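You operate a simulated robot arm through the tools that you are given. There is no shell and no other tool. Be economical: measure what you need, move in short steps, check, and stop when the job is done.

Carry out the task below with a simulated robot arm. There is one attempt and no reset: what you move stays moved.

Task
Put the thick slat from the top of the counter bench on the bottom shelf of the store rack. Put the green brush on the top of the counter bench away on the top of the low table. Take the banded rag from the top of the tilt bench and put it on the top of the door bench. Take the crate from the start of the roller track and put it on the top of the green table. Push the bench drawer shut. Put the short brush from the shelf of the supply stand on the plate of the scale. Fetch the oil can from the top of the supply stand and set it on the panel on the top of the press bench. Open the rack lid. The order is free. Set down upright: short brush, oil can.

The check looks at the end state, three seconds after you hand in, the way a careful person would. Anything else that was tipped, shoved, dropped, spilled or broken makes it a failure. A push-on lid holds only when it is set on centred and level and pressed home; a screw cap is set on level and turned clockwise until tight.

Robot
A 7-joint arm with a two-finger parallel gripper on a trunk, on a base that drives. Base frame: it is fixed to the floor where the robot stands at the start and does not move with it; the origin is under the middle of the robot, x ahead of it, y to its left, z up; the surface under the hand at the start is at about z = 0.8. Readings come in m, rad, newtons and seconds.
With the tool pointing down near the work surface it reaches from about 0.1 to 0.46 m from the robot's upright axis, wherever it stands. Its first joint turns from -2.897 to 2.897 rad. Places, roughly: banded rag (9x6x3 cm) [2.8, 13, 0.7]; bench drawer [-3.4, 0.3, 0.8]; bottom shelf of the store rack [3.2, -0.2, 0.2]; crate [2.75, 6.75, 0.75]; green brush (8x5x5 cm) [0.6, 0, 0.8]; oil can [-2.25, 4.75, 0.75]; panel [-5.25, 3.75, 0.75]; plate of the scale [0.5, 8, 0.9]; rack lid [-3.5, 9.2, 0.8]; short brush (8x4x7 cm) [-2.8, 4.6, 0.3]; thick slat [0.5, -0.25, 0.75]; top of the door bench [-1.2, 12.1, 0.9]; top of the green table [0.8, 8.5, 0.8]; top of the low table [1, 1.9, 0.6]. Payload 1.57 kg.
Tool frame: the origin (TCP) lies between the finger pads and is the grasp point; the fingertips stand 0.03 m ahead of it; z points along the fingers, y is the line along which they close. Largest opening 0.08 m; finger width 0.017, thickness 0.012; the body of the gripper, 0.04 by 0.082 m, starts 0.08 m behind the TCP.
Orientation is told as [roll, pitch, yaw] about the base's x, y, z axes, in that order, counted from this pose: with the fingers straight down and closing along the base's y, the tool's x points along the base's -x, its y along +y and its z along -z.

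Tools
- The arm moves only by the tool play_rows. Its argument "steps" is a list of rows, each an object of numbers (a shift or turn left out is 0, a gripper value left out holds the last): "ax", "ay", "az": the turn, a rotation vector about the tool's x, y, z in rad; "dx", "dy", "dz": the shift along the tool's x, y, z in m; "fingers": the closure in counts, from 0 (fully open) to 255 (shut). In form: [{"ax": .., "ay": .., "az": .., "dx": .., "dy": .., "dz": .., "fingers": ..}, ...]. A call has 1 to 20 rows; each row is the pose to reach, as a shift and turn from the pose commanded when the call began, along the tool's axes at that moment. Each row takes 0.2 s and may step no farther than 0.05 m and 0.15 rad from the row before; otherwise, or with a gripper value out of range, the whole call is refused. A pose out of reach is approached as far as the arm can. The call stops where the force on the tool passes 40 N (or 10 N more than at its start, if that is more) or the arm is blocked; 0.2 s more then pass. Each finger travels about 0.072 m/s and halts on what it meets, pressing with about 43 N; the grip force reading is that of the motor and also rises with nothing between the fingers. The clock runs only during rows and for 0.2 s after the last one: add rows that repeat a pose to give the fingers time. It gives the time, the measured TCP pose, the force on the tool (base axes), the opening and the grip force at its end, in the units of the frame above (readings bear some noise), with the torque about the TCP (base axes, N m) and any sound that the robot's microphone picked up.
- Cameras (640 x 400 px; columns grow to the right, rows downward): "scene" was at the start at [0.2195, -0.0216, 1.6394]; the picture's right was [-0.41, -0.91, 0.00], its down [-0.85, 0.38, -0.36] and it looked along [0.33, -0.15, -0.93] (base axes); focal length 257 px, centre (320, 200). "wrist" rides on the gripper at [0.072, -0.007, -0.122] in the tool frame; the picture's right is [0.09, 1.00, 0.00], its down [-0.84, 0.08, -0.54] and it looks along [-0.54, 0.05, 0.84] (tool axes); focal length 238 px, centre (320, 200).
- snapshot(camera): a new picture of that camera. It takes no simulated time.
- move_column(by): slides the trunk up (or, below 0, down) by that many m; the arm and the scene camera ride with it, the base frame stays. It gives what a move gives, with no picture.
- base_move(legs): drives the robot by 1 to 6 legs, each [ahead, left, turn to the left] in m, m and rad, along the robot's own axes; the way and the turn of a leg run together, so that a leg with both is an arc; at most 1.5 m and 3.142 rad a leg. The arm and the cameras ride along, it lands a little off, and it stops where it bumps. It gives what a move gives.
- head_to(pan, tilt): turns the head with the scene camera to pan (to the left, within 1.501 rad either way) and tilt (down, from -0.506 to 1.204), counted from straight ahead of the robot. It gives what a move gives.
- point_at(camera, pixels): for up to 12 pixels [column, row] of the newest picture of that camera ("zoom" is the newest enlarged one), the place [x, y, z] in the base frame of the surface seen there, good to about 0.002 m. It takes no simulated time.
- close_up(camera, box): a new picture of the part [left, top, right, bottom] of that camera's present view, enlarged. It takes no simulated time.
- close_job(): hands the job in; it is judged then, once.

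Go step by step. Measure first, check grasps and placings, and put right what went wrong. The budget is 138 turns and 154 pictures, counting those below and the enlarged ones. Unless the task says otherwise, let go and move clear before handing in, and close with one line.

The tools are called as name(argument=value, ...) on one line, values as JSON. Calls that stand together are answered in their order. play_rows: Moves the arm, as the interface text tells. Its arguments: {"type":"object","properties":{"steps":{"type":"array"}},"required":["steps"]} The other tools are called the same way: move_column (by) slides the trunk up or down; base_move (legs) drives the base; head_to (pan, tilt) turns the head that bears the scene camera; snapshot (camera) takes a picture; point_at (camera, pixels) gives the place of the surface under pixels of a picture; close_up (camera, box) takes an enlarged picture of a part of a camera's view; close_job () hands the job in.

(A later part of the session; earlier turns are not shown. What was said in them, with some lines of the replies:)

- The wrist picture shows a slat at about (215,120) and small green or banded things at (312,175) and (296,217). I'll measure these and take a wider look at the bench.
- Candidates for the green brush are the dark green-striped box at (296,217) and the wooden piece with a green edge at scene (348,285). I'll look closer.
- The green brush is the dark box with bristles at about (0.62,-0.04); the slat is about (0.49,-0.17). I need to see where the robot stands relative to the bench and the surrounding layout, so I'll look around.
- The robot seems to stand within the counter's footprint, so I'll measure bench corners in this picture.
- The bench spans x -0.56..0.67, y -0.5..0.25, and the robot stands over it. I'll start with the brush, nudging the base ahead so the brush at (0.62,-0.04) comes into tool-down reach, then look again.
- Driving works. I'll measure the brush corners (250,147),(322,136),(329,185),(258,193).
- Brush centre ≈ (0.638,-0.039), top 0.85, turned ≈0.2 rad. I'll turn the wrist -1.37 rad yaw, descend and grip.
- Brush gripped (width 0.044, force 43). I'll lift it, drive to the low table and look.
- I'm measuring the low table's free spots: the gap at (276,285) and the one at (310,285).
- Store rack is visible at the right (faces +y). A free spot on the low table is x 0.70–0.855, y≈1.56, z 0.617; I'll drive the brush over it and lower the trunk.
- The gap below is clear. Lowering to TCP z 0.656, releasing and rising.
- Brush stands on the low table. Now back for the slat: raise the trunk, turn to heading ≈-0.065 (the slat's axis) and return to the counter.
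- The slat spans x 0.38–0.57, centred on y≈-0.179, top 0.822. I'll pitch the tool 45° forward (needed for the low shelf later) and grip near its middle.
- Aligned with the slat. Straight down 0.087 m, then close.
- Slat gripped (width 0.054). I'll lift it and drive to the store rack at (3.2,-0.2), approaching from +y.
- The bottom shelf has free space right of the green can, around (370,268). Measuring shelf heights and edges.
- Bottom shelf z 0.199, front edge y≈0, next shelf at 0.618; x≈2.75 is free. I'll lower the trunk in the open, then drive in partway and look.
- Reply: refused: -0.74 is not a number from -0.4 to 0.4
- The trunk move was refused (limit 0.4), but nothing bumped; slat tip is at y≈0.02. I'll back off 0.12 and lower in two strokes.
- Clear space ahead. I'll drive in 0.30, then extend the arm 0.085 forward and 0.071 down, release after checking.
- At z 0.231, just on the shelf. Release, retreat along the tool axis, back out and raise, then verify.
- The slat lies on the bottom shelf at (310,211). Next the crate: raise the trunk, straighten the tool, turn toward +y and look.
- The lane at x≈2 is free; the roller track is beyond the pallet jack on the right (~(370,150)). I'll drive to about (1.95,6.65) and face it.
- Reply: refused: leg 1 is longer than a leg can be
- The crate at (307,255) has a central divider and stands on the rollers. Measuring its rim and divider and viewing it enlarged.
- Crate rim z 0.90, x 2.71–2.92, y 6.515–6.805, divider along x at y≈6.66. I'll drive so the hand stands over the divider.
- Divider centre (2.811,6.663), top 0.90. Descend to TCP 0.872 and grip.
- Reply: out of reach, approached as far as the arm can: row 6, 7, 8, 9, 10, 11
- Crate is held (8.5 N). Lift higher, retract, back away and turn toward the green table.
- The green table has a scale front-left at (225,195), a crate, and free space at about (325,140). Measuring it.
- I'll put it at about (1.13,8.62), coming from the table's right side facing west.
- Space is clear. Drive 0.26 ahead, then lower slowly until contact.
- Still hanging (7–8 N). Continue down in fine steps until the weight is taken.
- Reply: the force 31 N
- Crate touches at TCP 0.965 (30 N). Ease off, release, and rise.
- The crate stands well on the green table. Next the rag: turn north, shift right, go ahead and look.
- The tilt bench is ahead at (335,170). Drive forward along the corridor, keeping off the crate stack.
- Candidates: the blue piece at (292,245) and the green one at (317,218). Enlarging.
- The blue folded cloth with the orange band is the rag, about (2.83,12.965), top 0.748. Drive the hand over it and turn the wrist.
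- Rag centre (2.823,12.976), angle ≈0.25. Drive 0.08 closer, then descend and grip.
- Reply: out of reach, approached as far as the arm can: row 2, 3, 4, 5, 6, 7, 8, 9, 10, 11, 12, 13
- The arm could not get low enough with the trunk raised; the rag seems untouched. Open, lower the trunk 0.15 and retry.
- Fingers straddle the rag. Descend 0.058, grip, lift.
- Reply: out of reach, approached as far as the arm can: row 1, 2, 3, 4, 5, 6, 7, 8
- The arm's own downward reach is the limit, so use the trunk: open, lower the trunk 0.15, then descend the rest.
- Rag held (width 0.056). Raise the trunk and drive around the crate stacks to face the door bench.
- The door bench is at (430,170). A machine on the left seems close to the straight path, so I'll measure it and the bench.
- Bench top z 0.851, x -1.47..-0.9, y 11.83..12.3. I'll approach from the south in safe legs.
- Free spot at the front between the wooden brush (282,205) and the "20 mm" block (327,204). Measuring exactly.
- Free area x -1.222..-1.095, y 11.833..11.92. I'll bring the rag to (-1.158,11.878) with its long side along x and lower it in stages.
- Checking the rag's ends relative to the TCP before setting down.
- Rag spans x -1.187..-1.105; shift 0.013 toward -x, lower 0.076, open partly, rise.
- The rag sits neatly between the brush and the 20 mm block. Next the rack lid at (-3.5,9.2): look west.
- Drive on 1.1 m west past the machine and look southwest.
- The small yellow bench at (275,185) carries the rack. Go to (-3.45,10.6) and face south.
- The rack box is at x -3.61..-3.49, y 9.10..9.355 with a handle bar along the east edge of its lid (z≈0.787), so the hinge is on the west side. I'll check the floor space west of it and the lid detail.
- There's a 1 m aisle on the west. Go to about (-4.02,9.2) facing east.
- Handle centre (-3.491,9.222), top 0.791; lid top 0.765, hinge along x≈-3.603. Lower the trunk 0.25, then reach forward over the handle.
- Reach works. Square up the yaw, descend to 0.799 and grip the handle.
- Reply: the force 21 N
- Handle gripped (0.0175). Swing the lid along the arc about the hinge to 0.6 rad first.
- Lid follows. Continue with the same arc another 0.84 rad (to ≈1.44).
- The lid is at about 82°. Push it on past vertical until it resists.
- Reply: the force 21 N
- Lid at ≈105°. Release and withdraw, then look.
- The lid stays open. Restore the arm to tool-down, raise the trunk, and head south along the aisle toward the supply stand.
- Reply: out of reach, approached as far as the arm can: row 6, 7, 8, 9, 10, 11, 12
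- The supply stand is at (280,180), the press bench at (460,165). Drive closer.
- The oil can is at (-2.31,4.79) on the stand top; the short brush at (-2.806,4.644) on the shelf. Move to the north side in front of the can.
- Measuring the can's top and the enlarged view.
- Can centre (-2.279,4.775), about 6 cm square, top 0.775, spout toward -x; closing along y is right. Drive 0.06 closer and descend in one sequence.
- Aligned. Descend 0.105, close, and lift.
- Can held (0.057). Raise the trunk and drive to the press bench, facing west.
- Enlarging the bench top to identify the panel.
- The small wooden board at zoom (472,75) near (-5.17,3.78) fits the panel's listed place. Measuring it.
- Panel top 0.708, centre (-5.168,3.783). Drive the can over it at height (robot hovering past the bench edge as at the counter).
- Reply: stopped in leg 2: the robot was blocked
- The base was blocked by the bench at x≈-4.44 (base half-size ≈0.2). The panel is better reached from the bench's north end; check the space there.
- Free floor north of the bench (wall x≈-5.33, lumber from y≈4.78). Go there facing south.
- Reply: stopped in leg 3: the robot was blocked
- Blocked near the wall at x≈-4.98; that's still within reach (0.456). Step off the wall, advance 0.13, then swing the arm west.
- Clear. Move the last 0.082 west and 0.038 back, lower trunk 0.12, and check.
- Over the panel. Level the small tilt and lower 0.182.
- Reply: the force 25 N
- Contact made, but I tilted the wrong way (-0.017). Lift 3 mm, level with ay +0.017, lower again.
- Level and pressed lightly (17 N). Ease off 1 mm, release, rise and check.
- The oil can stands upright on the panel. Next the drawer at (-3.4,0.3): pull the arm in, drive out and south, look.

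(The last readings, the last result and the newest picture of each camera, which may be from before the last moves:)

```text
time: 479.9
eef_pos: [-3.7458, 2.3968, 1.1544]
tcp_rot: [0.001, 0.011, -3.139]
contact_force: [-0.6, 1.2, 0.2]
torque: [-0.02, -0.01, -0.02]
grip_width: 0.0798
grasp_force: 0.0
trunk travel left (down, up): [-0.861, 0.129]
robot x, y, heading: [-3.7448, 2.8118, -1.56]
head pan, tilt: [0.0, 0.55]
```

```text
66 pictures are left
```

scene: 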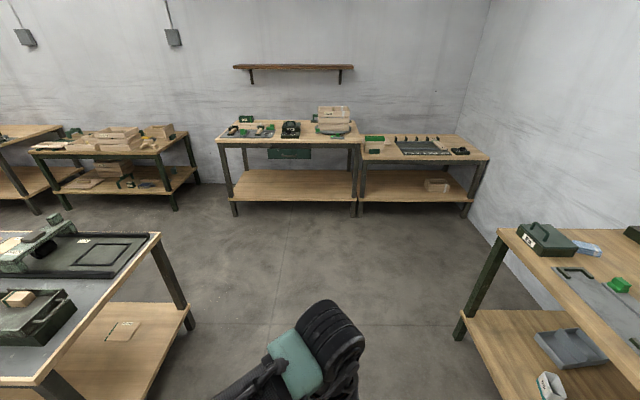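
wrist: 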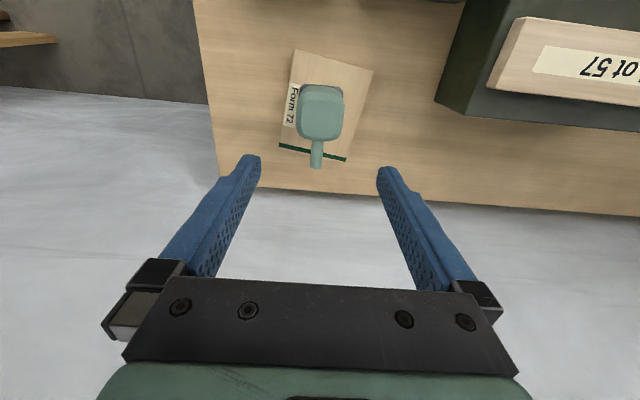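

The bench drawer is the green box under the far bench at (290,152). Measure.

close_up(camera="scene", box=[210, 100, 370, 220])

point_at(camera="scene", pixels=[[275, 153], [290, 153], [305, 153], [290, 148], [230, 142], [340, 142], [255, 145], [233, 215], [290, 143]])

```text
3.33 times, centred on (290, 160) of scene
```

zoom: 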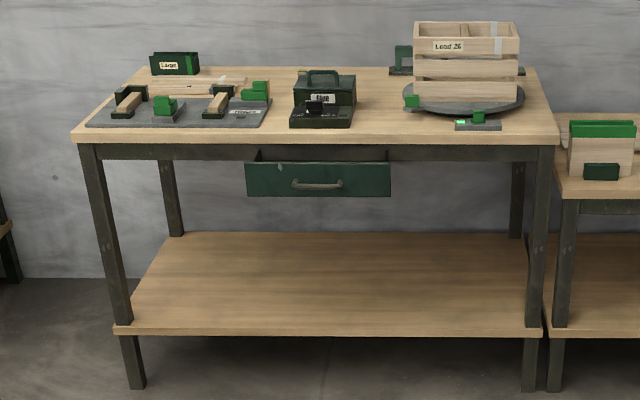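

```text
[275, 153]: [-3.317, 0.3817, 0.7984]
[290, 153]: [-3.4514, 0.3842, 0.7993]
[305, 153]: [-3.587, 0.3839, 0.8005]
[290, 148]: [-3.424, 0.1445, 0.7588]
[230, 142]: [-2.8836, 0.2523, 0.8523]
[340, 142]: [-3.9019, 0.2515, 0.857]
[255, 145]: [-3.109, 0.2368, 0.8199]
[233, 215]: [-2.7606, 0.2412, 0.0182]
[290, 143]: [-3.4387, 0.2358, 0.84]
```

Drawer front at y≈0.384 (closed ≈0.25), z≈0.76–0.83. I'll go near, close the fingers, pitch the tool forward and get ready to push beside the handle at x≈-3.53.

base_move(legs=[[1.4, 0.215, 0], [0.3, 0, 0]])

move_column(by=-0.26)

play_rows(steps=[{"ax": -0.14, "dy": -0.012, "dz": 0.01, "fingers": 255}, {"ax": -0.28, "dy": -0.024, "dz": 0.02}, {"ax": -0.42, "dy": -0.036, "dz": 0.03}, {"ax": -0.56, "dy": -0.048, "dz": 0.04}, {"ax": -0.7, "dy": -0.06, "dz": 0.05}, {"ax": -0.84, "dy": -0.072, "dz": 0.06}, {"ax": -0.98, "dy": -0.084, "dz": 0.07}, {"ax": -1.12, "dy": -0.096, "dz": 0.08}, {"ax": -1.26, "dy": -0.108, "dz": 0.09}, {"ax": -1.4, "dy": -0.117, "dz": 0.1}, {"ax": -1.4, "dy": -0.117, "dz": 0.1}])

head_to(pan=0, tilt=0.8)

snapshot(camera="scene")

```text
time: 488.6
eef_pos: [-3.4823, 0.6963, 1.1531]
tcp_rot: [-0.001, 0.01, -3.123]
contact_force: [-0.3, 0.3, 0.0]
torque: [0.03, -0.04, 0.03]
grip_width: 0.0798
grasp_force: 0.1
trunk travel left (down, up): [-0.861, 0.129]
robot x, y, heading: [-3.4845, 1.1149, -1.545]
head pan, tilt: [0.0, 0.55]
```

```text
time: 491.3
eef_pos: [-3.4827, 0.6956, 0.894]
tcp_rot: [0.0, 0.013, -3.122]
contact_force: [0.7, -0.3, 0.3]
torque: [-0.02, 0.0, -0.02]
grip_width: 0.08
grasp_force: 0.0
trunk travel left (down, up): [-0.601, 0.389]
robot x, y, heading: [-3.4876, 1.1171, -1.543]
head pan, tilt: [0.0, 0.55]
```

```text
time: 493.7
eef_pos: [-3.4854, 0.8118, 0.7941]
tcp_rot: [1.399, 0.01, -3.122]
contact_force: [0.2, 0.3, 0.1]
torque: [-0.01, -0.01, -0.02]
grip_width: 0.0001
grasp_force: 20.9
trunk travel left (down, up): [-0.601, 0.389]
robot x, y, heading: [-3.4874, 1.116, -1.54]
head pan, tilt: [0.0, 0.55]
```

```text
time: 494.4
eef_pos: [-3.4842, 0.8125, 0.7943]
tcp_rot: [1.4, 0.01, -3.122]
contact_force: [0.0, 0.8, -0.4]
torque: [0.01, 0.03, 0.02]
grip_width: 0.0
grasp_force: 21.3
trunk travel left (down, up): [-0.601, 0.389]
robot x, y, heading: [-3.4829, 1.116, -1.539]
head pan, tilt: [0.0, 0.799]
```

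```text
64 pictures are left
```

scene: 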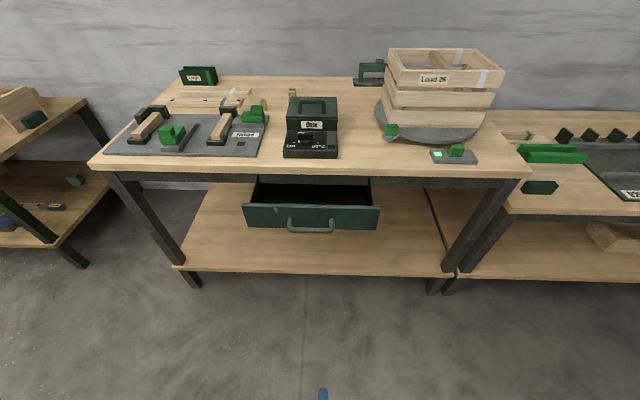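

close_up(camera="scene", box=[230, 160, 400, 260])

point_at(camera="scene", pixels=[[250, 207], [375, 208], [265, 220], [350, 220], [345, 212], [312, 210], [311, 229], [290, 225], [332, 227], [311, 171], [280, 185], [345, 228]])

```text
3.76 times, centred on (315, 210) of scene
```

zoom: 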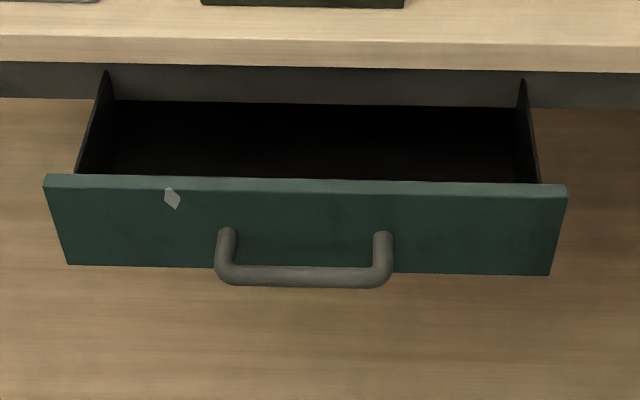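

```text
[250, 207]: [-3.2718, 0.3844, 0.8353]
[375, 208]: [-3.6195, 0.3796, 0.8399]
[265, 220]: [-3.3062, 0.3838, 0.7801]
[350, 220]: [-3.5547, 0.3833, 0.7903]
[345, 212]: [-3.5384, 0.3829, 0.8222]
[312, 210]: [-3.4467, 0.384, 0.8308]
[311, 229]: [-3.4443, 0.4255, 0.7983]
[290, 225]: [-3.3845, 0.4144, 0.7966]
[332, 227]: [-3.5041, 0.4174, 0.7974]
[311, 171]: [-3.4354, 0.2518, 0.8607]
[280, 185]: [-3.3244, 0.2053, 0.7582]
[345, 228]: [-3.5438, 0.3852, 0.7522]
```

Handle at x -3.385..-3.505; I'll push at x≈-3.56, z 0.795. Drive in so the tip is ≈3 cm before the front.

base_move(legs=[[0, -0.088, 0], [0.365, 0, -0.03]])

play_rows(steps=[{"dz": 0.02}, {"dz": 0.04}, {"dz": 0.06}, {"dz": 0.08}, {"dz": 0.1}, {"dz": 0.115}, {"dz": 0.13}, {"dz": 0.14}, {"dz": 0.15}, {"dz": 0.16}])

snapshot(camera="scene")

```text
time: 497.5
eef_pos: [-3.5766, 0.4465, 0.7942]
tcp_rot: [1.401, 0.01, 3.129]
contact_force: [-0.1, -1.0, -0.3]
torque: [-0.02, 0.0, 0.0]
grip_width: 0.0
grasp_force: 21.1
trunk travel left (down, up): [-0.601, 0.389]
robot x, y, heading: [-3.5675, 0.7442, -1.576]
head pan, tilt: [0.0, 0.799]
```

```text
time: 499.7
eef_pos: [-3.5774, 0.2883, 0.7658]
tcp_rot: [1.4, 0.009, 3.127]
contact_force: [-0.2, -0.1, 0.4]
torque: [-0.01, -0.02, 0.0]
grip_width: 0.0
grasp_force: 21.1
trunk travel left (down, up): [-0.601, 0.389]
robot x, y, heading: [-3.566, 0.7472, -1.574]
head pan, tilt: [0.0, 0.799]
```

```text
62 pictures are left
```

scene: 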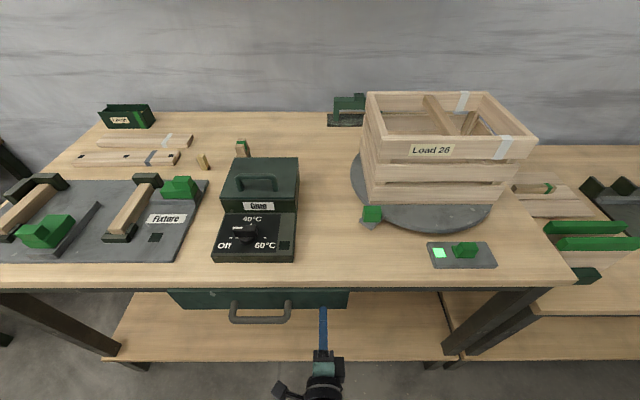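

The drawer has moved in; push further horizontally until it stops.

play_rows(steps=[{"dz": 0.01, "dy": 0.002}, {"dz": 0.02, "dy": 0.004}, {"dz": 0.03, "dy": 0.006}, {"dz": 0.04, "dy": 0.007}, {"dz": 0.05, "dy": 0.009}, {"dz": 0.06, "dy": 0.01}])

point_at(camera="scene", pixels=[[200, 299], [340, 297], [260, 319], [270, 300]])

close_up(camera="scene", box=[150, 260, 370, 380])

```text
time: 500.3
eef_pos: [-3.5767, 0.2729, 0.7669]
tcp_rot: [1.4, 0.016, 3.128]
contact_force: [0.6, 17.0, 7.0]
torque: [-0.32, 0.0, 0.14]
grip_width: 0.0
grasp_force: 21.4
trunk travel left (down, up): [-0.601, 0.389]
robot x, y, heading: [-3.5726, 0.7491, -1.574]
head pan, tilt: [0.0, 0.799]
stopped in row 3: the force on the tool passed its limit at 46 N (the readings are from after the stop); the commanded pose is now the measured one
```

```text
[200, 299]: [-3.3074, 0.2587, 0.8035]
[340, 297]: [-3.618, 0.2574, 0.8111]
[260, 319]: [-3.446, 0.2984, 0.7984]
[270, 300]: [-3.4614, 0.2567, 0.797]
```

```text
2.91 times, centred on (260, 320) of scene
```

zoom: 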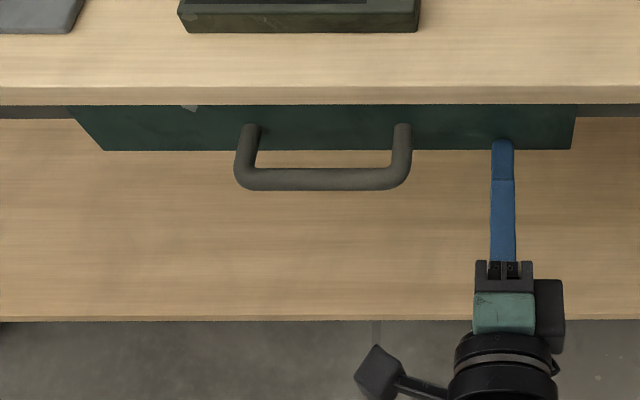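

Stopped hard at 46 N with the front at y≈0.243. Withdraw and check that it stays shut.

play_rows(steps=[{"dz": -0.04}, {"dz": -0.08}, {"dz": -0.12}])

base_move(legs=[[-0.45, 0, 0]])

snapshot(camera="scene")

point_at(camera="scene", pixels=[[290, 190], [320, 190], [350, 188], [310, 175], [420, 183], [220, 180], [280, 195]])

```text
time: 501.1
eef_pos: [-3.5768, 0.3891, 0.7866]
tcp_rot: [1.397, 0.014, 3.126]
contact_force: [0.8, 0.2, 0.0]
torque: [0.0, 0.01, 0.01]
grip_width: 0.0002
grasp_force: 21.0
trunk travel left (down, up): [-0.601, 0.389]
robot x, y, heading: [-3.5673, 0.7452, -1.574]
head pan, tilt: [0.0, 0.799]
```

```text
time: 503.8
eef_pos: [-3.5742, 0.8364, 0.788]
tcp_rot: [1.399, 0.016, 3.13]
contact_force: [-0.2, 0.5, 0.5]
torque: [0.0, -0.01, -0.02]
grip_width: 0.0001
grasp_force: 21.6
trunk travel left (down, up): [-0.601, 0.389]
robot x, y, heading: [-3.5682, 1.1947, -1.566]
head pan, tilt: [0.0, 0.799]
```

```text
60 pictures are left
```

scene: 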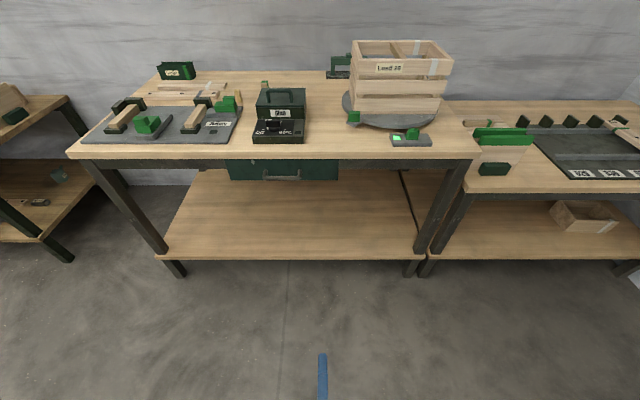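

```text
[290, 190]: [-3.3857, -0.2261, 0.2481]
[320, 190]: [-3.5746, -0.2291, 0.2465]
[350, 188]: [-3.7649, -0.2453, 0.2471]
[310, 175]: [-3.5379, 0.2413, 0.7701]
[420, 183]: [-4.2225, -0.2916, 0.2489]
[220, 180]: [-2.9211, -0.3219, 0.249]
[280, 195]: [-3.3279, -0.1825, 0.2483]
```

The drawer front is flush (y 0.241). Last: the short brush. Straighten the arm and back up north to the west end of the supply stand.

play_rows(steps=[{"ax": 0.14, "dz": -0.0, "dy": 0.015, "fingers": 0}, {"ax": 0.28, "dy": 0.03}, {"ax": 0.42, "dy": 0.05}, {"ax": 0.56, "dy": 0.07}, {"ax": 0.7, "dy": 0.09, "dz": 0.01}, {"ax": 0.84, "dy": 0.1, "dz": 0.02}, {"ax": 0.98, "dy": 0.1, "dz": 0.03}, {"ax": 1.12, "dy": 0.1, "dz": 0.04}, {"ax": 1.26, "dy": 0.1, "dz": 0.05}, {"ax": 1.4, "dy": 0.1, "dz": 0.06}])

play_rows(steps=[{"az": -0.143}, {"az": -0.286}, {"az": -0.429}, {"az": -0.572}, {"az": -0.715}, {"az": -0.858}, {"az": -1.0}, {"az": -1.143}, {"az": -1.286}, {"az": -1.429}, {"az": -1.571}])

base_move(legs=[[-1.5, 0, 0], [-1.5, 0, 0], [-0.45, 0, 0], [0, 0, 1.566]])

snapshot(camera="scene")

```text
time: 506.0
eef_pos: [-3.5765, 0.7611, 0.8746]
tcp_rot: [-0.009, 0.013, 3.129]
contact_force: [0.2, -0.1, -0.4]
torque: [0.0, -0.03, -0.03]
grip_width: 0.0803
grasp_force: 0.0
trunk travel left (down, up): [-0.601, 0.389]
robot x, y, heading: [-3.5708, 1.1954, -1.566]
head pan, tilt: [0.0, 0.799]
```

```text
time: 508.4
eef_pos: [-3.5764, 0.7601, 0.8746]
tcp_rot: [0.013, 0.003, -1.58]
contact_force: [-0.5, -0.8, 1.1]
torque: [0.0, -0.01, 0.01]
grip_width: 0.0801
grasp_force: 0.0
trunk travel left (down, up): [-0.601, 0.389]
robot x, y, heading: [-3.5679, 1.1966, -1.569]
head pan, tilt: [0.0, 0.799]
```

```text
time: 528.9
eef_pos: [-3.1642, 4.6117, 0.8748]
tcp_rot: [0.014, 0.003, -0.021]
contact_force: [-0.5, -0.1, -0.1]
torque: [-0.02, 0.0, -0.01]
grip_width: 0.08
grasp_force: 0.1
trunk travel left (down, up): [-0.601, 0.389]
robot x, y, heading: [-3.5993, 4.6245, -0.012]
head pan, tilt: [0.0, 0.799]
```

```text
59 pictures are left
```

scene: 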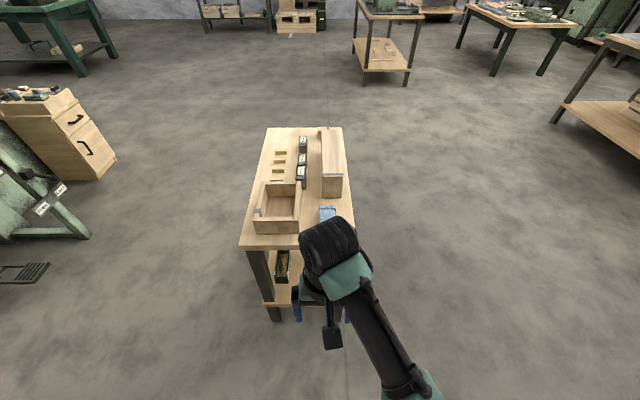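

Lower the trunk and pitch the tool 45° forward to look at the shelf with the wrist camera.

move_column(by=-0.3)

play_rows(steps=[{"ay": -0.131, "dx": 0.02}, {"ay": -0.262, "dx": 0.04}, {"ay": -0.393, "dx": 0.06}, {"ay": -0.524, "dx": 0.06}, {"ay": -0.655, "dx": 0.06}, {"ay": -0.785, "dx": 0.06}])

snapshot(camera="wrist")

snapshot(camera="scene")

```text
time: 531.9
eef_pos: [-3.1646, 4.6128, 0.575]
tcp_rot: [0.016, 0.001, -0.02]
contact_force: [-0.2, 0.1, 0.2]
torque: [-0.01, 0.01, 0.02]
grip_width: 0.0802
grasp_force: 0.0
trunk travel left (down, up): [-0.301, 0.689]
robot x, y, heading: [-3.5995, 4.6247, -0.011]
head pan, tilt: [0.0, 0.799]
```

```text
time: 533.2
eef_pos: [-3.2257, 4.6149, 0.5752]
tcp_rot: [0.021, -0.785, -0.036]
contact_force: [0.4, -0.5, 0.5]
torque: [0.02, -0.01, -0.01]
grip_width: 0.0798
grasp_force: 0.0
trunk travel left (down, up): [-0.301, 0.689]
robot x, y, heading: [-3.6018, 4.6273, -0.01]
head pan, tilt: [0.0, 0.799]
```

```text
58 pictures are left
```

wrist: 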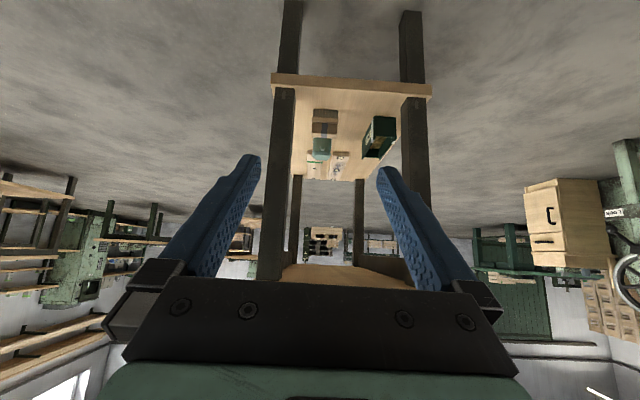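

```text
57 pictures are left
```

scene: 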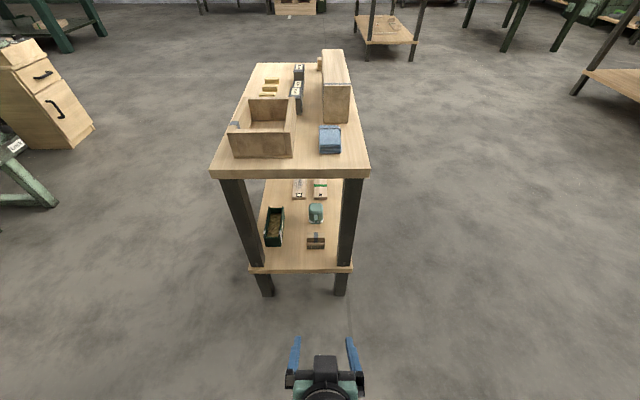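

The brush is visible at scene (316,241). Enlarge and measure.

close_up(camera="scene", box=[240, 170, 370, 280])

point_at(camera="zoom", pixels=[[340, 340], [410, 340], [345, 375], [405, 375], [375, 345], [372, 320], [360, 250], [375, 430], [340, 385], [130, 470]])

close_up(camera="wrist", box=[260, 60, 440, 200])

```text
3.64 times, centred on (305, 225) of scene
```

zoom: 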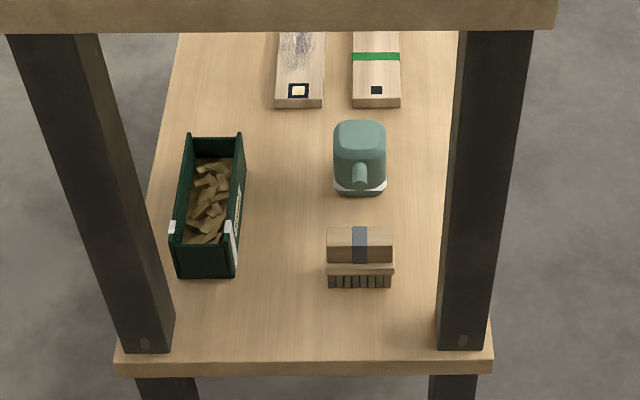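

```text
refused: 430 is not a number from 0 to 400
```

```text
2.86 times, centred on (350, 130) of wrist
```

zoom: 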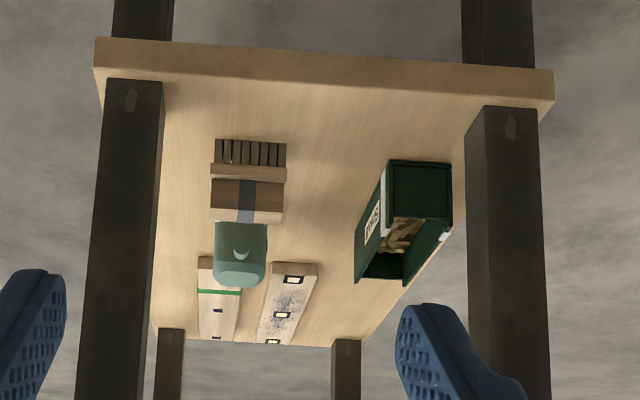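

The brush's long side runs along y (8 cm), so it must be gripped across x (4 cm), i.e. from the south. Measuring brush and the near leg.

point_at(camera="wrist", pixels=[[336, 111], [360, 111], [336, 125], [358, 126], [346, 130], [335, 117], [300, 100], [300, 150], [312, 100], [330, 90], [347, 137], [345, 105]])

close_up(camera="scene", box=[280, 170, 370, 280])

point_at(camera="zoom", pixels=[[180, 235], [280, 235], [180, 265], [280, 265], [230, 250], [190, 290], [280, 290], [350, 330], [420, 340], [360, 200], [175, 215], [290, 215]])

```text
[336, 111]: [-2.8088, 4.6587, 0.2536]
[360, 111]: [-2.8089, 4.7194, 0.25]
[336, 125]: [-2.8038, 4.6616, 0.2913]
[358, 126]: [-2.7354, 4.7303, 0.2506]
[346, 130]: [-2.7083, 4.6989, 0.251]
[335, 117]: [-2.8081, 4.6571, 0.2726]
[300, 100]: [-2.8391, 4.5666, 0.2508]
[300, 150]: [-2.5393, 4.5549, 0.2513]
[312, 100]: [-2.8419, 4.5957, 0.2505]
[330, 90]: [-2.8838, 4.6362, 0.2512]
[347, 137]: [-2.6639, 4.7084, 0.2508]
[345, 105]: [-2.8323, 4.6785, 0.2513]
```

```text
3.64 times, centred on (325, 225) of scene
```

zoom: 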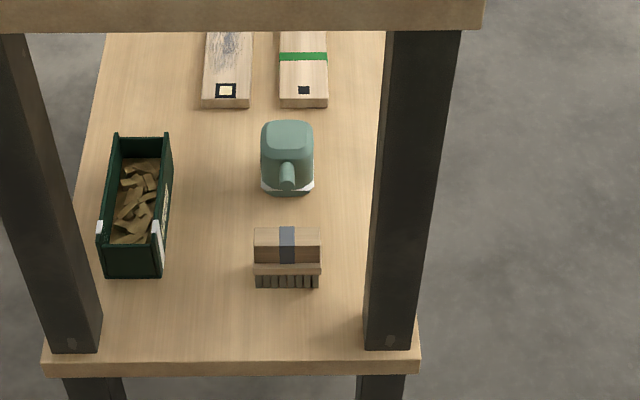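

```text
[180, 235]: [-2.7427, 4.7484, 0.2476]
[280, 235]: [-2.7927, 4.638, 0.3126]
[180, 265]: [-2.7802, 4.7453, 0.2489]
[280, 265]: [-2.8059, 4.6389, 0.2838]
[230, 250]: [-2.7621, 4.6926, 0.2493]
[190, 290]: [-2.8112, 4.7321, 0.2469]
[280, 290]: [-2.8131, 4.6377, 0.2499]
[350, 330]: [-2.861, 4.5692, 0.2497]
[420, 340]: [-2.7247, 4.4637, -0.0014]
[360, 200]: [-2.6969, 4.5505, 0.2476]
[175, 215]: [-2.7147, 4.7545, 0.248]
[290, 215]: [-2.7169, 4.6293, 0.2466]
```

Brush: x -2.81..-2.77, y 4.595..4.668, shelf 0.249, top ≈0.315. A tool-down grasp from the west end (closing along x) fits if the wrist clears the top board; I'll set that pose outside first and measure the wrist height.

play_rows(steps=[{"ay": 0.131}, {"ay": 0.262}, {"ay": 0.393}, {"ay": 0.524}, {"ay": 0.655}, {"ay": 0.785}])

play_rows(steps=[{"az": 0.143, "fingers": 75}, {"az": 0.286, "dx": -0.01}, {"az": 0.429, "dx": -0.02}, {"az": 0.572, "dx": -0.03}, {"az": 0.715, "dx": -0.04}, {"az": 0.858, "dx": -0.05}, {"az": 1.0, "dx": -0.06}, {"az": 1.143, "dx": -0.06}, {"az": 1.286, "dx": -0.06}, {"az": 1.429, "dx": -0.06}, {"az": 1.55, "dx": -0.06}])

move_column(by=-0.15)

head_to(pan=0, tilt=1.0)

snapshot(camera="scene")

```text
time: 534.6
eef_pos: [-3.2246, 4.6132, 0.575]
tcp_rot: [0.015, 0.005, -0.02]
contact_force: [-0.4, 0.4, -1.0]
torque: [-0.01, 0.0, -0.01]
grip_width: 0.0799
grasp_force: 0.1
trunk travel left (down, up): [-0.301, 0.689]
robot x, y, heading: [-3.6, 4.6247, -0.009]
head pan, tilt: [0.0, 0.799]
```

```text
time: 537.0
eef_pos: [-3.165, 4.6129, 0.5745]
tcp_rot: [-0.002, 0.013, -1.575]
contact_force: [0.4, -0.2, 0.4]
torque: [-0.02, 0.0, 0.01]
grip_width: 0.0564
grasp_force: 0.1
trunk travel left (down, up): [-0.301, 0.689]
robot x, y, heading: [-3.6011, 4.6251, -0.012]
head pan, tilt: [0.0, 0.799]
```

```text
time: 538.8
eef_pos: [-3.1638, 4.613, 0.4251]
tcp_rot: [-0.002, 0.013, -1.572]
contact_force: [-0.3, 0.0, -0.4]
torque: [0.03, -0.01, -0.01]
grip_width: 0.0565
grasp_force: 0.2
trunk travel left (down, up): [-0.151, 0.839]
robot x, y, heading: [-3.5994, 4.6205, -0.01]
head pan, tilt: [0.0, 0.799]
```

```text
time: 539.5
eef_pos: [-3.1642, 4.6126, 0.4248]
tcp_rot: [-0.002, 0.013, -1.571]
contact_force: [-0.1, -0.2, 0.2]
torque: [0.0, 0.0, 0.0]
grip_width: 0.0566
grasp_force: 0.2
trunk travel left (down, up): [-0.151, 0.839]
robot x, y, heading: [-3.6022, 4.6236, -0.007]
head pan, tilt: [0.0, 1.0]
```

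```text
53 pictures are left
```

scene: 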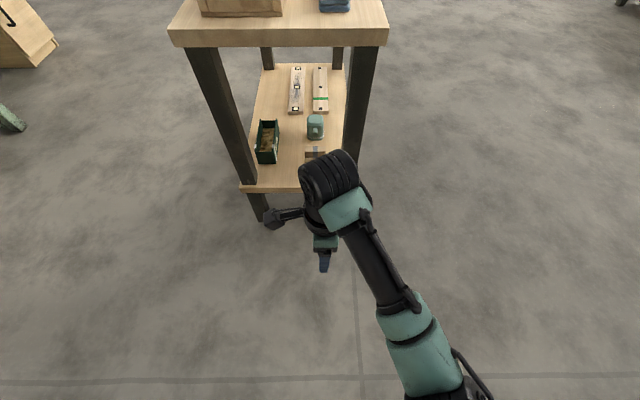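

Measuring the wrist's top height and extent.

point_at(camera="scene", pixels=[[330, 160], [335, 175], [310, 185], [352, 180], [345, 210], [370, 265], [410, 330], [272, 222], [325, 155], [425, 370], [300, 175], [360, 190]])

```text
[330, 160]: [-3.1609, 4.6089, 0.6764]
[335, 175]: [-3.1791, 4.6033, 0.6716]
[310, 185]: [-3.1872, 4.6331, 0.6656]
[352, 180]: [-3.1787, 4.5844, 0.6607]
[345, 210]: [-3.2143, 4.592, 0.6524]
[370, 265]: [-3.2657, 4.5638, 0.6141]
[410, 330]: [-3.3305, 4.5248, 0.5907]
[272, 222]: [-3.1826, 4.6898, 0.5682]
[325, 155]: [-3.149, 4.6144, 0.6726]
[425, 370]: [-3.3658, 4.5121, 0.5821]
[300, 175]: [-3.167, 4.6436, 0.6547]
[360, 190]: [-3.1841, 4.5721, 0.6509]
```

Wrist top is 0.251 above the TCP, so entering at TCP 0.365 leaves ≈4 cm under the board. The forearm bows south near the SW leg, so I'll approach with the base turned −0.4 rad from the northwest.

play_rows(steps=[{"dz": 0.03}, {"dz": 0.06}])

base_move(legs=[[0, 0, -0.393], [0, 0.322, 0], [0.11, 0, 0]])

play_rows(steps=[{"az": -0.13}, {"az": -0.26}, {"az": -0.393}, {"az": -0.393}])

snapshot(camera="scene")

snapshot(camera="wrist")

```text
time: 540.1
eef_pos: [-3.166, 4.6131, 0.364]
tcp_rot: [-0.002, 0.014, -1.573]
contact_force: [0.2, 0.1, -0.3]
torque: [0.0, -0.01, 0.03]
grip_width: 0.0561
grasp_force: 0.1
trunk travel left (down, up): [-0.151, 0.839]
robot x, y, heading: [-3.5986, 4.6241, -0.011]
head pan, tilt: [0.0, 1.0]
```

```text
time: 544.2
eef_pos: [-2.9735, 4.7021, 0.364]
tcp_rot: [-0.002, 0.014, -1.964]
contact_force: [-0.1, -0.6, -0.4]
torque: [-0.01, -0.02, -0.02]
grip_width: 0.0563
grasp_force: 0.0
trunk travel left (down, up): [-0.151, 0.839]
robot x, y, heading: [-3.3692, 4.8802, -0.401]
head pan, tilt: [0.0, 1.0]
```

```text
time: 545.2
eef_pos: [-2.9719, 4.702, 0.3648]
tcp_rot: [0.003, 0.014, -1.57]
contact_force: [-1.2, 0.6, 0.3]
torque: [0.0, -0.01, -0.01]
grip_width: 0.0566
grasp_force: 0.0
trunk travel left (down, up): [-0.151, 0.839]
robot x, y, heading: [-3.3725, 4.8736, -0.407]
head pan, tilt: [0.0, 1.0]
```

```text
52 pictures are left
```

scene: 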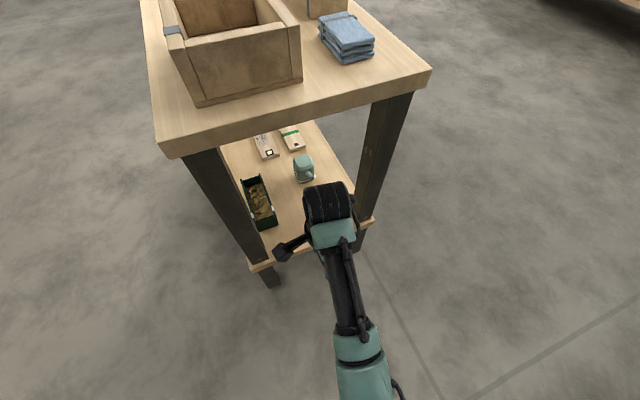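

```text
51 pictures are left
```

wrist: 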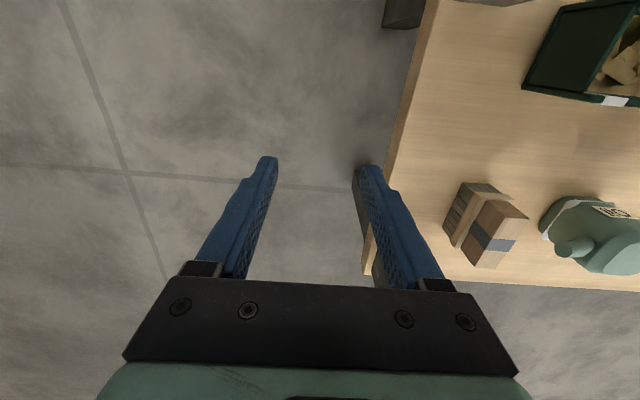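

The wrist view shows the brush at (485,225). Measuring its corners.

close_up(camera="wrist", box=[420, 160, 640, 300])

point_at(camera="wrist", pixels=[[492, 205], [525, 218], [465, 255], [498, 262], [495, 235], [480, 190], [450, 235], [465, 188], [560, 245], [545, 215], [430, 270]])

```text
2.86 times, centred on (530, 230) of wrist
```

zoom: 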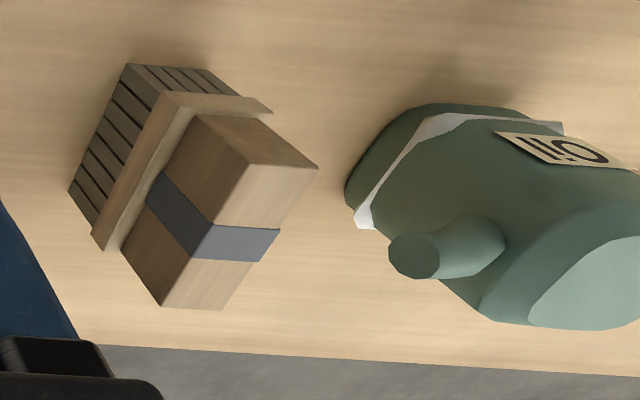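

```text
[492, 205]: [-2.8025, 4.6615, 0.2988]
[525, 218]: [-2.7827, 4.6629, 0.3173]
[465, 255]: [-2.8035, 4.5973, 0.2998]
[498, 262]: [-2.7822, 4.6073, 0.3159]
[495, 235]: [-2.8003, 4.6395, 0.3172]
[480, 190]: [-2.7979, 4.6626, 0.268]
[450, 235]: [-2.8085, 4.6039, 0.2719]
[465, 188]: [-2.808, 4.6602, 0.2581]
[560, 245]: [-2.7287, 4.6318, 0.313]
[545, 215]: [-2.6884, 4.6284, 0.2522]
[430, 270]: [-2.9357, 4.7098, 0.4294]
```

Check the top board's underside height before entering.

point_at(camera="scene", pixels=[[290, 118], [290, 123], [290, 105], [230, 137], [400, 85], [385, 100], [195, 165]])

```text
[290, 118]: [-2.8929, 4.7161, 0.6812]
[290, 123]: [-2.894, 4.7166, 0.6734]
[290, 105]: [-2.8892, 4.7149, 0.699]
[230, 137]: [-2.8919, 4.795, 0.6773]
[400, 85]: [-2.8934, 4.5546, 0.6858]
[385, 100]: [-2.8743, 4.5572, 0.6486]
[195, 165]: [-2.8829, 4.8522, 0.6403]
```

Underside ≈0.665, so there's ≈5 cm clearance. Drive in 0.19 along the heading.

base_move(legs=[[0.19, 0, 0]])

snapshot(camera="wrist")

snapshot(camera="scene")

```text
time: 546.8
eef_pos: [-2.7985, 4.6283, 0.3652]
tcp_rot: [0.004, 0.015, -1.572]
contact_force: [0.4, 0.4, 1.3]
torque: [0.0, 0.02, 0.06]
grip_width: 0.0564
grasp_force: 0.1
trunk travel left (down, up): [-0.151, 0.839]
robot x, y, heading: [-3.1968, 4.8044, -0.401]
head pan, tilt: [0.0, 1.0]
```

```text
49 pictures are left
```

wrist: 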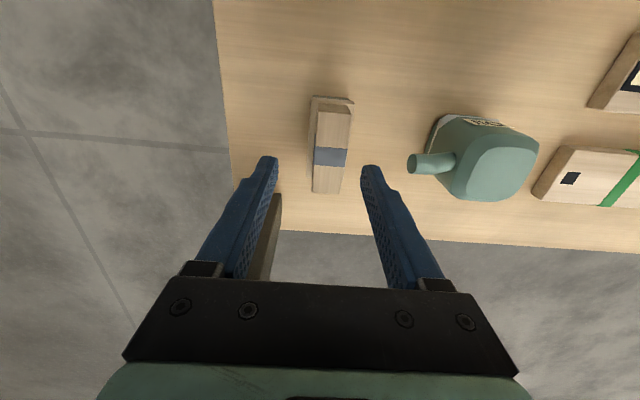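

```text
48 pictures are left
```

scene: 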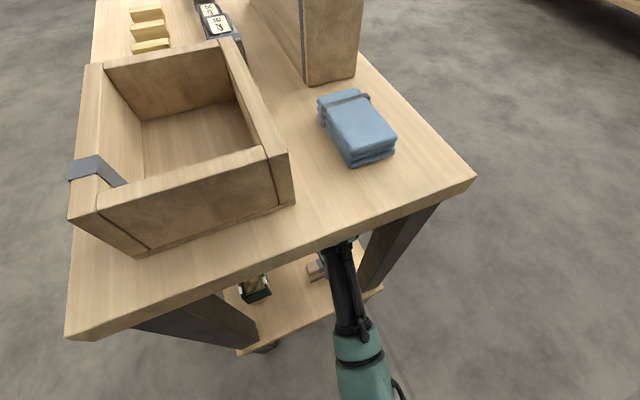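

point_at(camera="wrist", pixels=[[318, 125], [350, 125], [334, 130], [315, 180], [340, 182], [333, 110], [413, 163], [346, 140], [322, 140]])

```text
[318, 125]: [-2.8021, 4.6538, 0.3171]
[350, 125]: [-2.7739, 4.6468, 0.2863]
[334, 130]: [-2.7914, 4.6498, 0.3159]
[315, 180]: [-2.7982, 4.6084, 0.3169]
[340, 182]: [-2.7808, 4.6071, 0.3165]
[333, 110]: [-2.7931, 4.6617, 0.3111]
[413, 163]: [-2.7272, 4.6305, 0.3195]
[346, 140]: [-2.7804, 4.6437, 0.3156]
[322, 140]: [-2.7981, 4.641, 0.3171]
```

Block centre (-2.790,4.632). Shift 8 mm, descend 0.046 and grip its upper wooden part.

play_rows(steps=[{"dy": 0.0085, "dx": 0.004, "dz": 0.015}, {"dy": 0.0085, "dx": 0.004, "dz": 0.03}, {"dy": 0.0085, "dx": 0.004, "dz": 0.046}, {"dy": 0.0085, "dx": 0.004, "dz": 0.046, "fingers": 255}, {"dy": 0.0085, "dx": 0.004, "dz": 0.046}, {"dy": 0.0085, "dx": 0.004, "dz": 0.046}, {"dy": 0.0085, "dx": 0.004, "dz": 0.046}])

snapshot(camera="wrist")

```text
time: 548.4
eef_pos: [-2.79, 4.6323, 0.3177]
tcp_rot: [0.003, 0.013, -1.573]
contact_force: [-0.2, 0.4, 0.0]
torque: [0.01, 0.01, 0.02]
grip_width: 0.0231
grasp_force: 35.4
trunk travel left (down, up): [-0.151, 0.839]
robot x, y, heading: [-3.1932, 4.8006, -0.404]
head pan, tilt: [0.0, 1.0]
```

```text
47 pictures are left
```

wrist: 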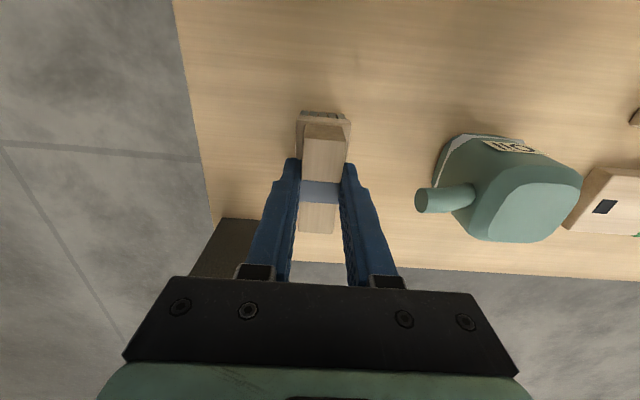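

Brush gripped. Lift 4 cm, back out, raise the trunk, and drive toward the scale.

play_rows(steps=[{"dz": -0.02}, {"dz": -0.042}, {"dz": -0.042}])

base_move(legs=[[-0.45, 0, 0]])

move_column(by=0.4)

move_column(by=0.4)

snapshot(camera="wrist")

```text
time: 549.2
eef_pos: [-2.792, 4.6316, 0.3598]
tcp_rot: [0.004, 0.013, -1.571]
contact_force: [-0.3, 0.9, -0.9]
torque: [-0.01, 0.0, -0.03]
grip_width: 0.0229
grasp_force: 35.9
trunk travel left (down, up): [-0.151, 0.839]
robot x, y, heading: [-3.1955, 4.8018, -0.403]
head pan, tilt: [0.0, 1.0]
```

```text
time: 551.9
eef_pos: [-3.2072, 4.8096, 0.3611]
tcp_rot: [0.003, 0.013, -1.573]
contact_force: [-0.3, -0.3, -1.6]
torque: [-0.03, 0.01, 0.02]
grip_width: 0.0233
grasp_force: 35.6
trunk travel left (down, up): [-0.151, 0.839]
robot x, y, heading: [-3.6106, 4.9848, -0.404]
head pan, tilt: [0.0, 1.0]
```

```text
time: 555.8
eef_pos: [-3.2069, 4.8088, 0.7595]
tcp_rot: [0.004, 0.014, -1.575]
contact_force: [-0.5, -0.3, -1.1]
torque: [0.0, -0.02, -0.04]
grip_width: 0.0234
grasp_force: 35.3
trunk travel left (down, up): [-0.551, 0.439]
robot x, y, heading: [-3.6119, 4.9795, -0.408]
head pan, tilt: [0.0, 1.0]
```

```text
time: 559.6
eef_pos: [-3.2068, 4.8095, 1.1605]
tcp_rot: [0.003, 0.014, -1.574]
contact_force: [-0.3, -0.9, -1.1]
torque: [-0.01, 0.0, 0.01]
grip_width: 0.0231
grasp_force: 35.4
trunk travel left (down, up): [-0.951, 0.039]
robot x, y, heading: [-3.613, 4.9833, -0.405]
head pan, tilt: [0.0, 1.0]
```

```text
46 pictures are left
```

wrist: 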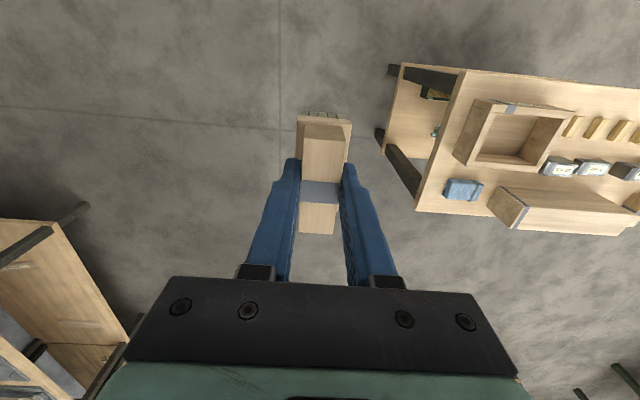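

Brush is held well. Head east along y≈5.45, checking the way first.

base_move(legs=[[0, 0, 0.405], [0, 0.45, 0], [1.4, 0, 0]])

head_to(pan=0.3, tilt=0.5)

snapshot(camera="scene")

```text
time: 570.1
eef_pos: [-1.7713, 5.4413, 1.16]
tcp_rot: [0.005, 0.014, -1.165]
contact_force: [-0.3, -0.8, -0.9]
torque: [-0.01, 0.04, 0.01]
grip_width: 0.023
grasp_force: 34.9
trunk travel left (down, up): [-0.951, 0.039]
robot x, y, heading: [-2.2119, 5.4367, 0.005]
head pan, tilt: [0.0, 1.0]
```

```text
time: 571.0
eef_pos: [-1.7727, 5.4402, 1.1602]
tcp_rot: [0.004, 0.013, -1.164]
contact_force: [0.2, 0.7, -0.8]
torque: [0.0, 0.03, 0.0]
grip_width: 0.0231
grasp_force: 35.8
trunk travel left (down, up): [-0.951, 0.039]
robot x, y, heading: [-2.2128, 5.4378, 0.005]
head pan, tilt: [0.3, 0.499]
```

```text
45 pictures are left
```

scene: 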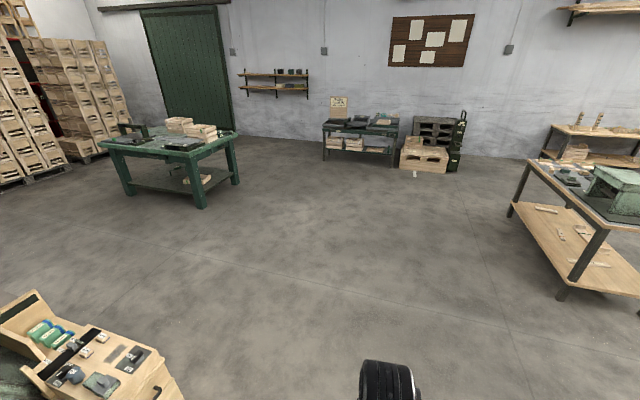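

Path is clear (cabinet lower-left stays >0.4 m away). Continue to (0.5,5.45), turn north and approach the green table.

base_move(legs=[[1.5, 0, 0], [1.2, 0, 0], [0, 0, 1.566], [1.3, 0, 0]])

head_to(pan=0, tilt=0.85)

snapshot(camera="scene")

```text
time: 594.2
eef_pos: [0.524, 7.1737, 1.1614]
tcp_rot: [0.003, 0.014, 0.39]
contact_force: [0.5, -0.3, -1.7]
torque: [0.0, 0.01, -0.01]
grip_width: 0.0231
grasp_force: 35.4
trunk travel left (down, up): [-0.951, 0.039]
robot x, y, heading: [0.5206, 6.736, 1.556]
head pan, tilt: [0.3, 0.499]
```

```text
time: 595.0
eef_pos: [0.5236, 7.1742, 1.16]
tcp_rot: [0.002, 0.015, 0.39]
contact_force: [-0.2, -0.7, -0.6]
torque: [0.01, 0.01, -0.03]
grip_width: 0.0231
grasp_force: 35.2
trunk travel left (down, up): [-0.951, 0.039]
robot x, y, heading: [0.517, 6.7358, 1.559]
head pan, tilt: [0.0, 0.85]
```

```text
44 pictures are left
```

scene: 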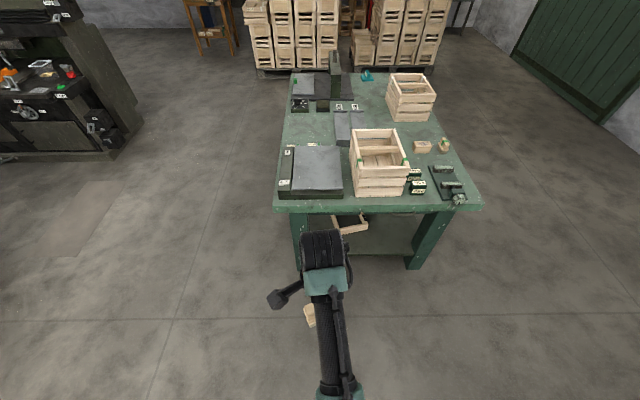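

point_at(camera="scene", pixels=[[298, 185], [340, 188], [298, 150], [338, 150], [318, 170], [318, 190], [318, 212], [285, 165], [355, 180]])

close_up(camera="scene", box=[270, 125, 420, 225])

```text
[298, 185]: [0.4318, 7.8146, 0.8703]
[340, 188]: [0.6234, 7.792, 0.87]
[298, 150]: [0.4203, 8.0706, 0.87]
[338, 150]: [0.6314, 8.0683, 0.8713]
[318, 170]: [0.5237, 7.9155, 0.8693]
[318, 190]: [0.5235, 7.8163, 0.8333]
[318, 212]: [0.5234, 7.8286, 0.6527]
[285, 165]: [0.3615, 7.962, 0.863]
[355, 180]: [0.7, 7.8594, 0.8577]
```

```text
4.00 times, centred on (345, 175) of scene
```

zoom: 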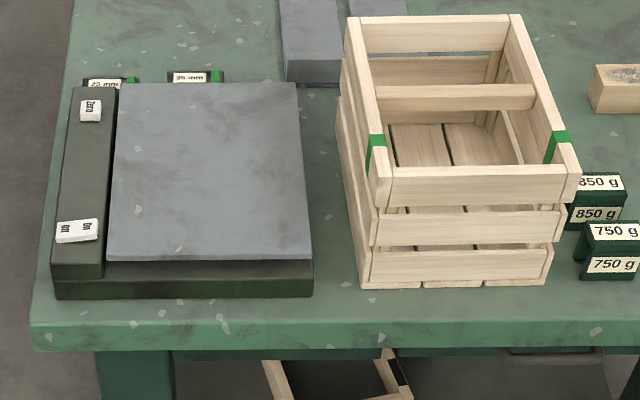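

Scale plate: x 0.42–0.63, y 7.80–8.07, z 0.870. Drive the brush over (0.515,7.90) and lower the trunk 0.1.

base_move(legs=[[0.72, 0.015, 0]])

move_column(by=-0.1)

snapshot(camera="wrist")

```text
time: 598.9
eef_pos: [0.5198, 7.8845, 1.1605]
tcp_rot: [0.005, 0.013, 0.389]
contact_force: [-0.7, -0.1, -0.6]
torque: [-0.05, -0.02, 0.0]
grip_width: 0.0233
grasp_force: 35.3
trunk travel left (down, up): [-0.951, 0.039]
robot x, y, heading: [0.5089, 7.4464, 1.557]
head pan, tilt: [0.0, 0.85]
```

```text
time: 600.2
eef_pos: [0.5195, 7.886, 1.0598]
tcp_rot: [0.003, 0.015, 0.386]
contact_force: [-0.2, -0.3, -0.2]
torque: [-0.04, -0.02, -0.01]
grip_width: 0.0231
grasp_force: 35.2
trunk travel left (down, up): [-0.851, 0.139]
robot x, y, heading: [0.5101, 7.4416, 1.555]
head pan, tilt: [0.0, 0.85]
```

```text
42 pictures are left
```

wrist: 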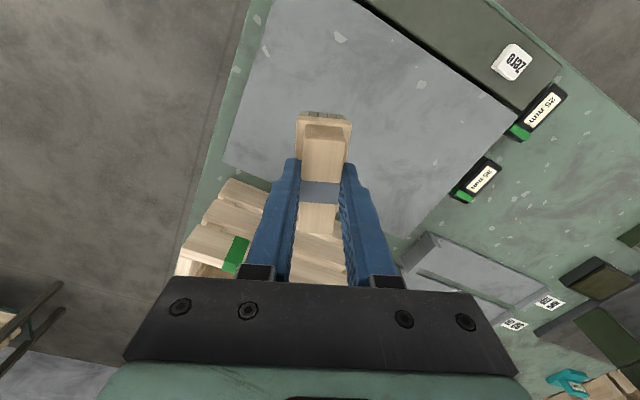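

Over the plate. Lower toward TCP 0.939.

play_rows(steps=[{"dz": 0.03}, {"dz": 0.06}, {"dz": 0.09}, {"dz": 0.11}, {"dz": 0.116}, {"dz": 0.119}, {"dz": 0.121}, {"dz": 0.121}])

snapshot(camera="scene")

```text
time: 602.0
eef_pos: [0.5171, 7.8851, 0.9395]
tcp_rot: [0.003, 0.013, 0.389]
contact_force: [0.0, 0.0, 0.4]
torque: [-0.04, -0.01, 0.0]
grip_width: 0.0231
grasp_force: 35.7
trunk travel left (down, up): [-0.851, 0.139]
robot x, y, heading: [0.5145, 7.4433, 1.558]
head pan, tilt: [0.0, 0.85]
```

```text
41 pictures are left
```

scene: 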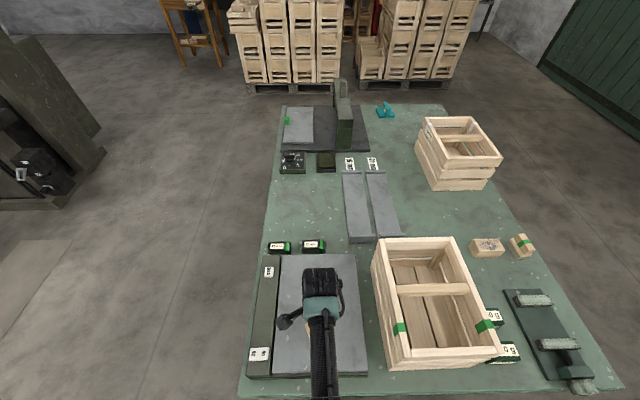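

Weight is just being taken (force ≈0). Lower 1 mm more, release, rise and check.

play_rows(steps=[{"dz": 0.0012}, {"dz": 0.0012, "fingers": 200}, {"dz": 0.0012, "fingers": 120}, {"dz": 0.0012}, {"dz": 0.0012}, {"dz": -0.03}, {"dz": -0.07}, {"dz": -0.12}, {"dz": -0.16}])

snapshot(camera="wrist")

base_move(legs=[[-0.5, 0, 0]])

close_up(camera="scene", box=[260, 100, 440, 230])

```text
time: 604.0
eef_pos: [0.5081, 7.907, 1.0888]
tcp_rot: [0.074, 0.021, 0.391]
contact_force: [-0.9, 0.3, -0.4]
torque: [0.03, -0.04, -0.02]
grip_width: 0.0423
grasp_force: 0.0
out of reach, approached as far as the arm can: row 9
trunk travel left (down, up): [-0.851, 0.139]
robot x, y, heading: [0.5148, 7.446, 1.557]
head pan, tilt: [0.0, 0.85]
```

```text
40 pictures are left
```

wrist: 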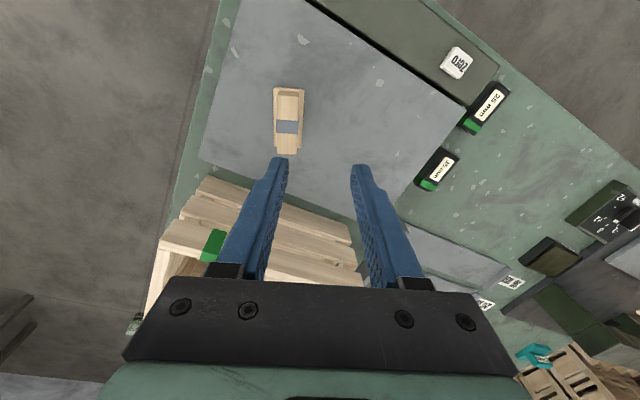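

```text
time: 606.9
eef_pos: [0.496, 7.4115, 1.088]
tcp_rot: [0.076, 0.021, 0.401]
contact_force: [0.7, 0.3, -0.9]
torque: [-0.01, -0.01, 0.02]
grip_width: 0.0423
grasp_force: 0.0
trunk travel left (down, up): [-0.851, 0.139]
robot x, y, heading: [0.5076, 6.9481, 1.569]
head pan, tilt: [0.0, 0.85]
```

```text
3.08 times, centred on (350, 165) of scene
```

zoom: 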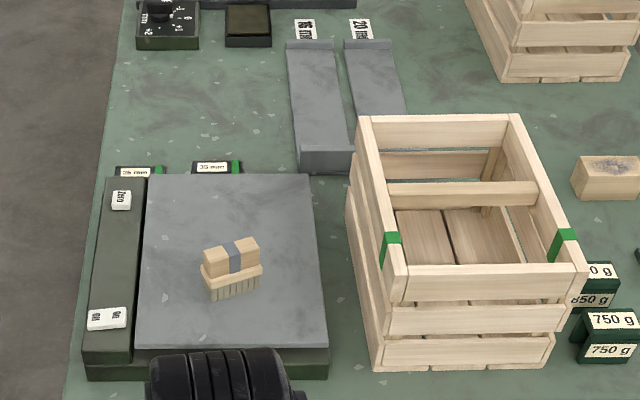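

The short brush stands upright on the scale plate at zoom (232,268), and I checked each of the other seven jobs with a picture after doing it. Handing in.

close_job()

```text
The job is handed in.
```

All eight jobs are done and handed in: slat, green brush, rag, crate, drawer, short brush, oil can and rack lid are each where the task asked, with the short brush and oil can upright. The verdict has not come back.
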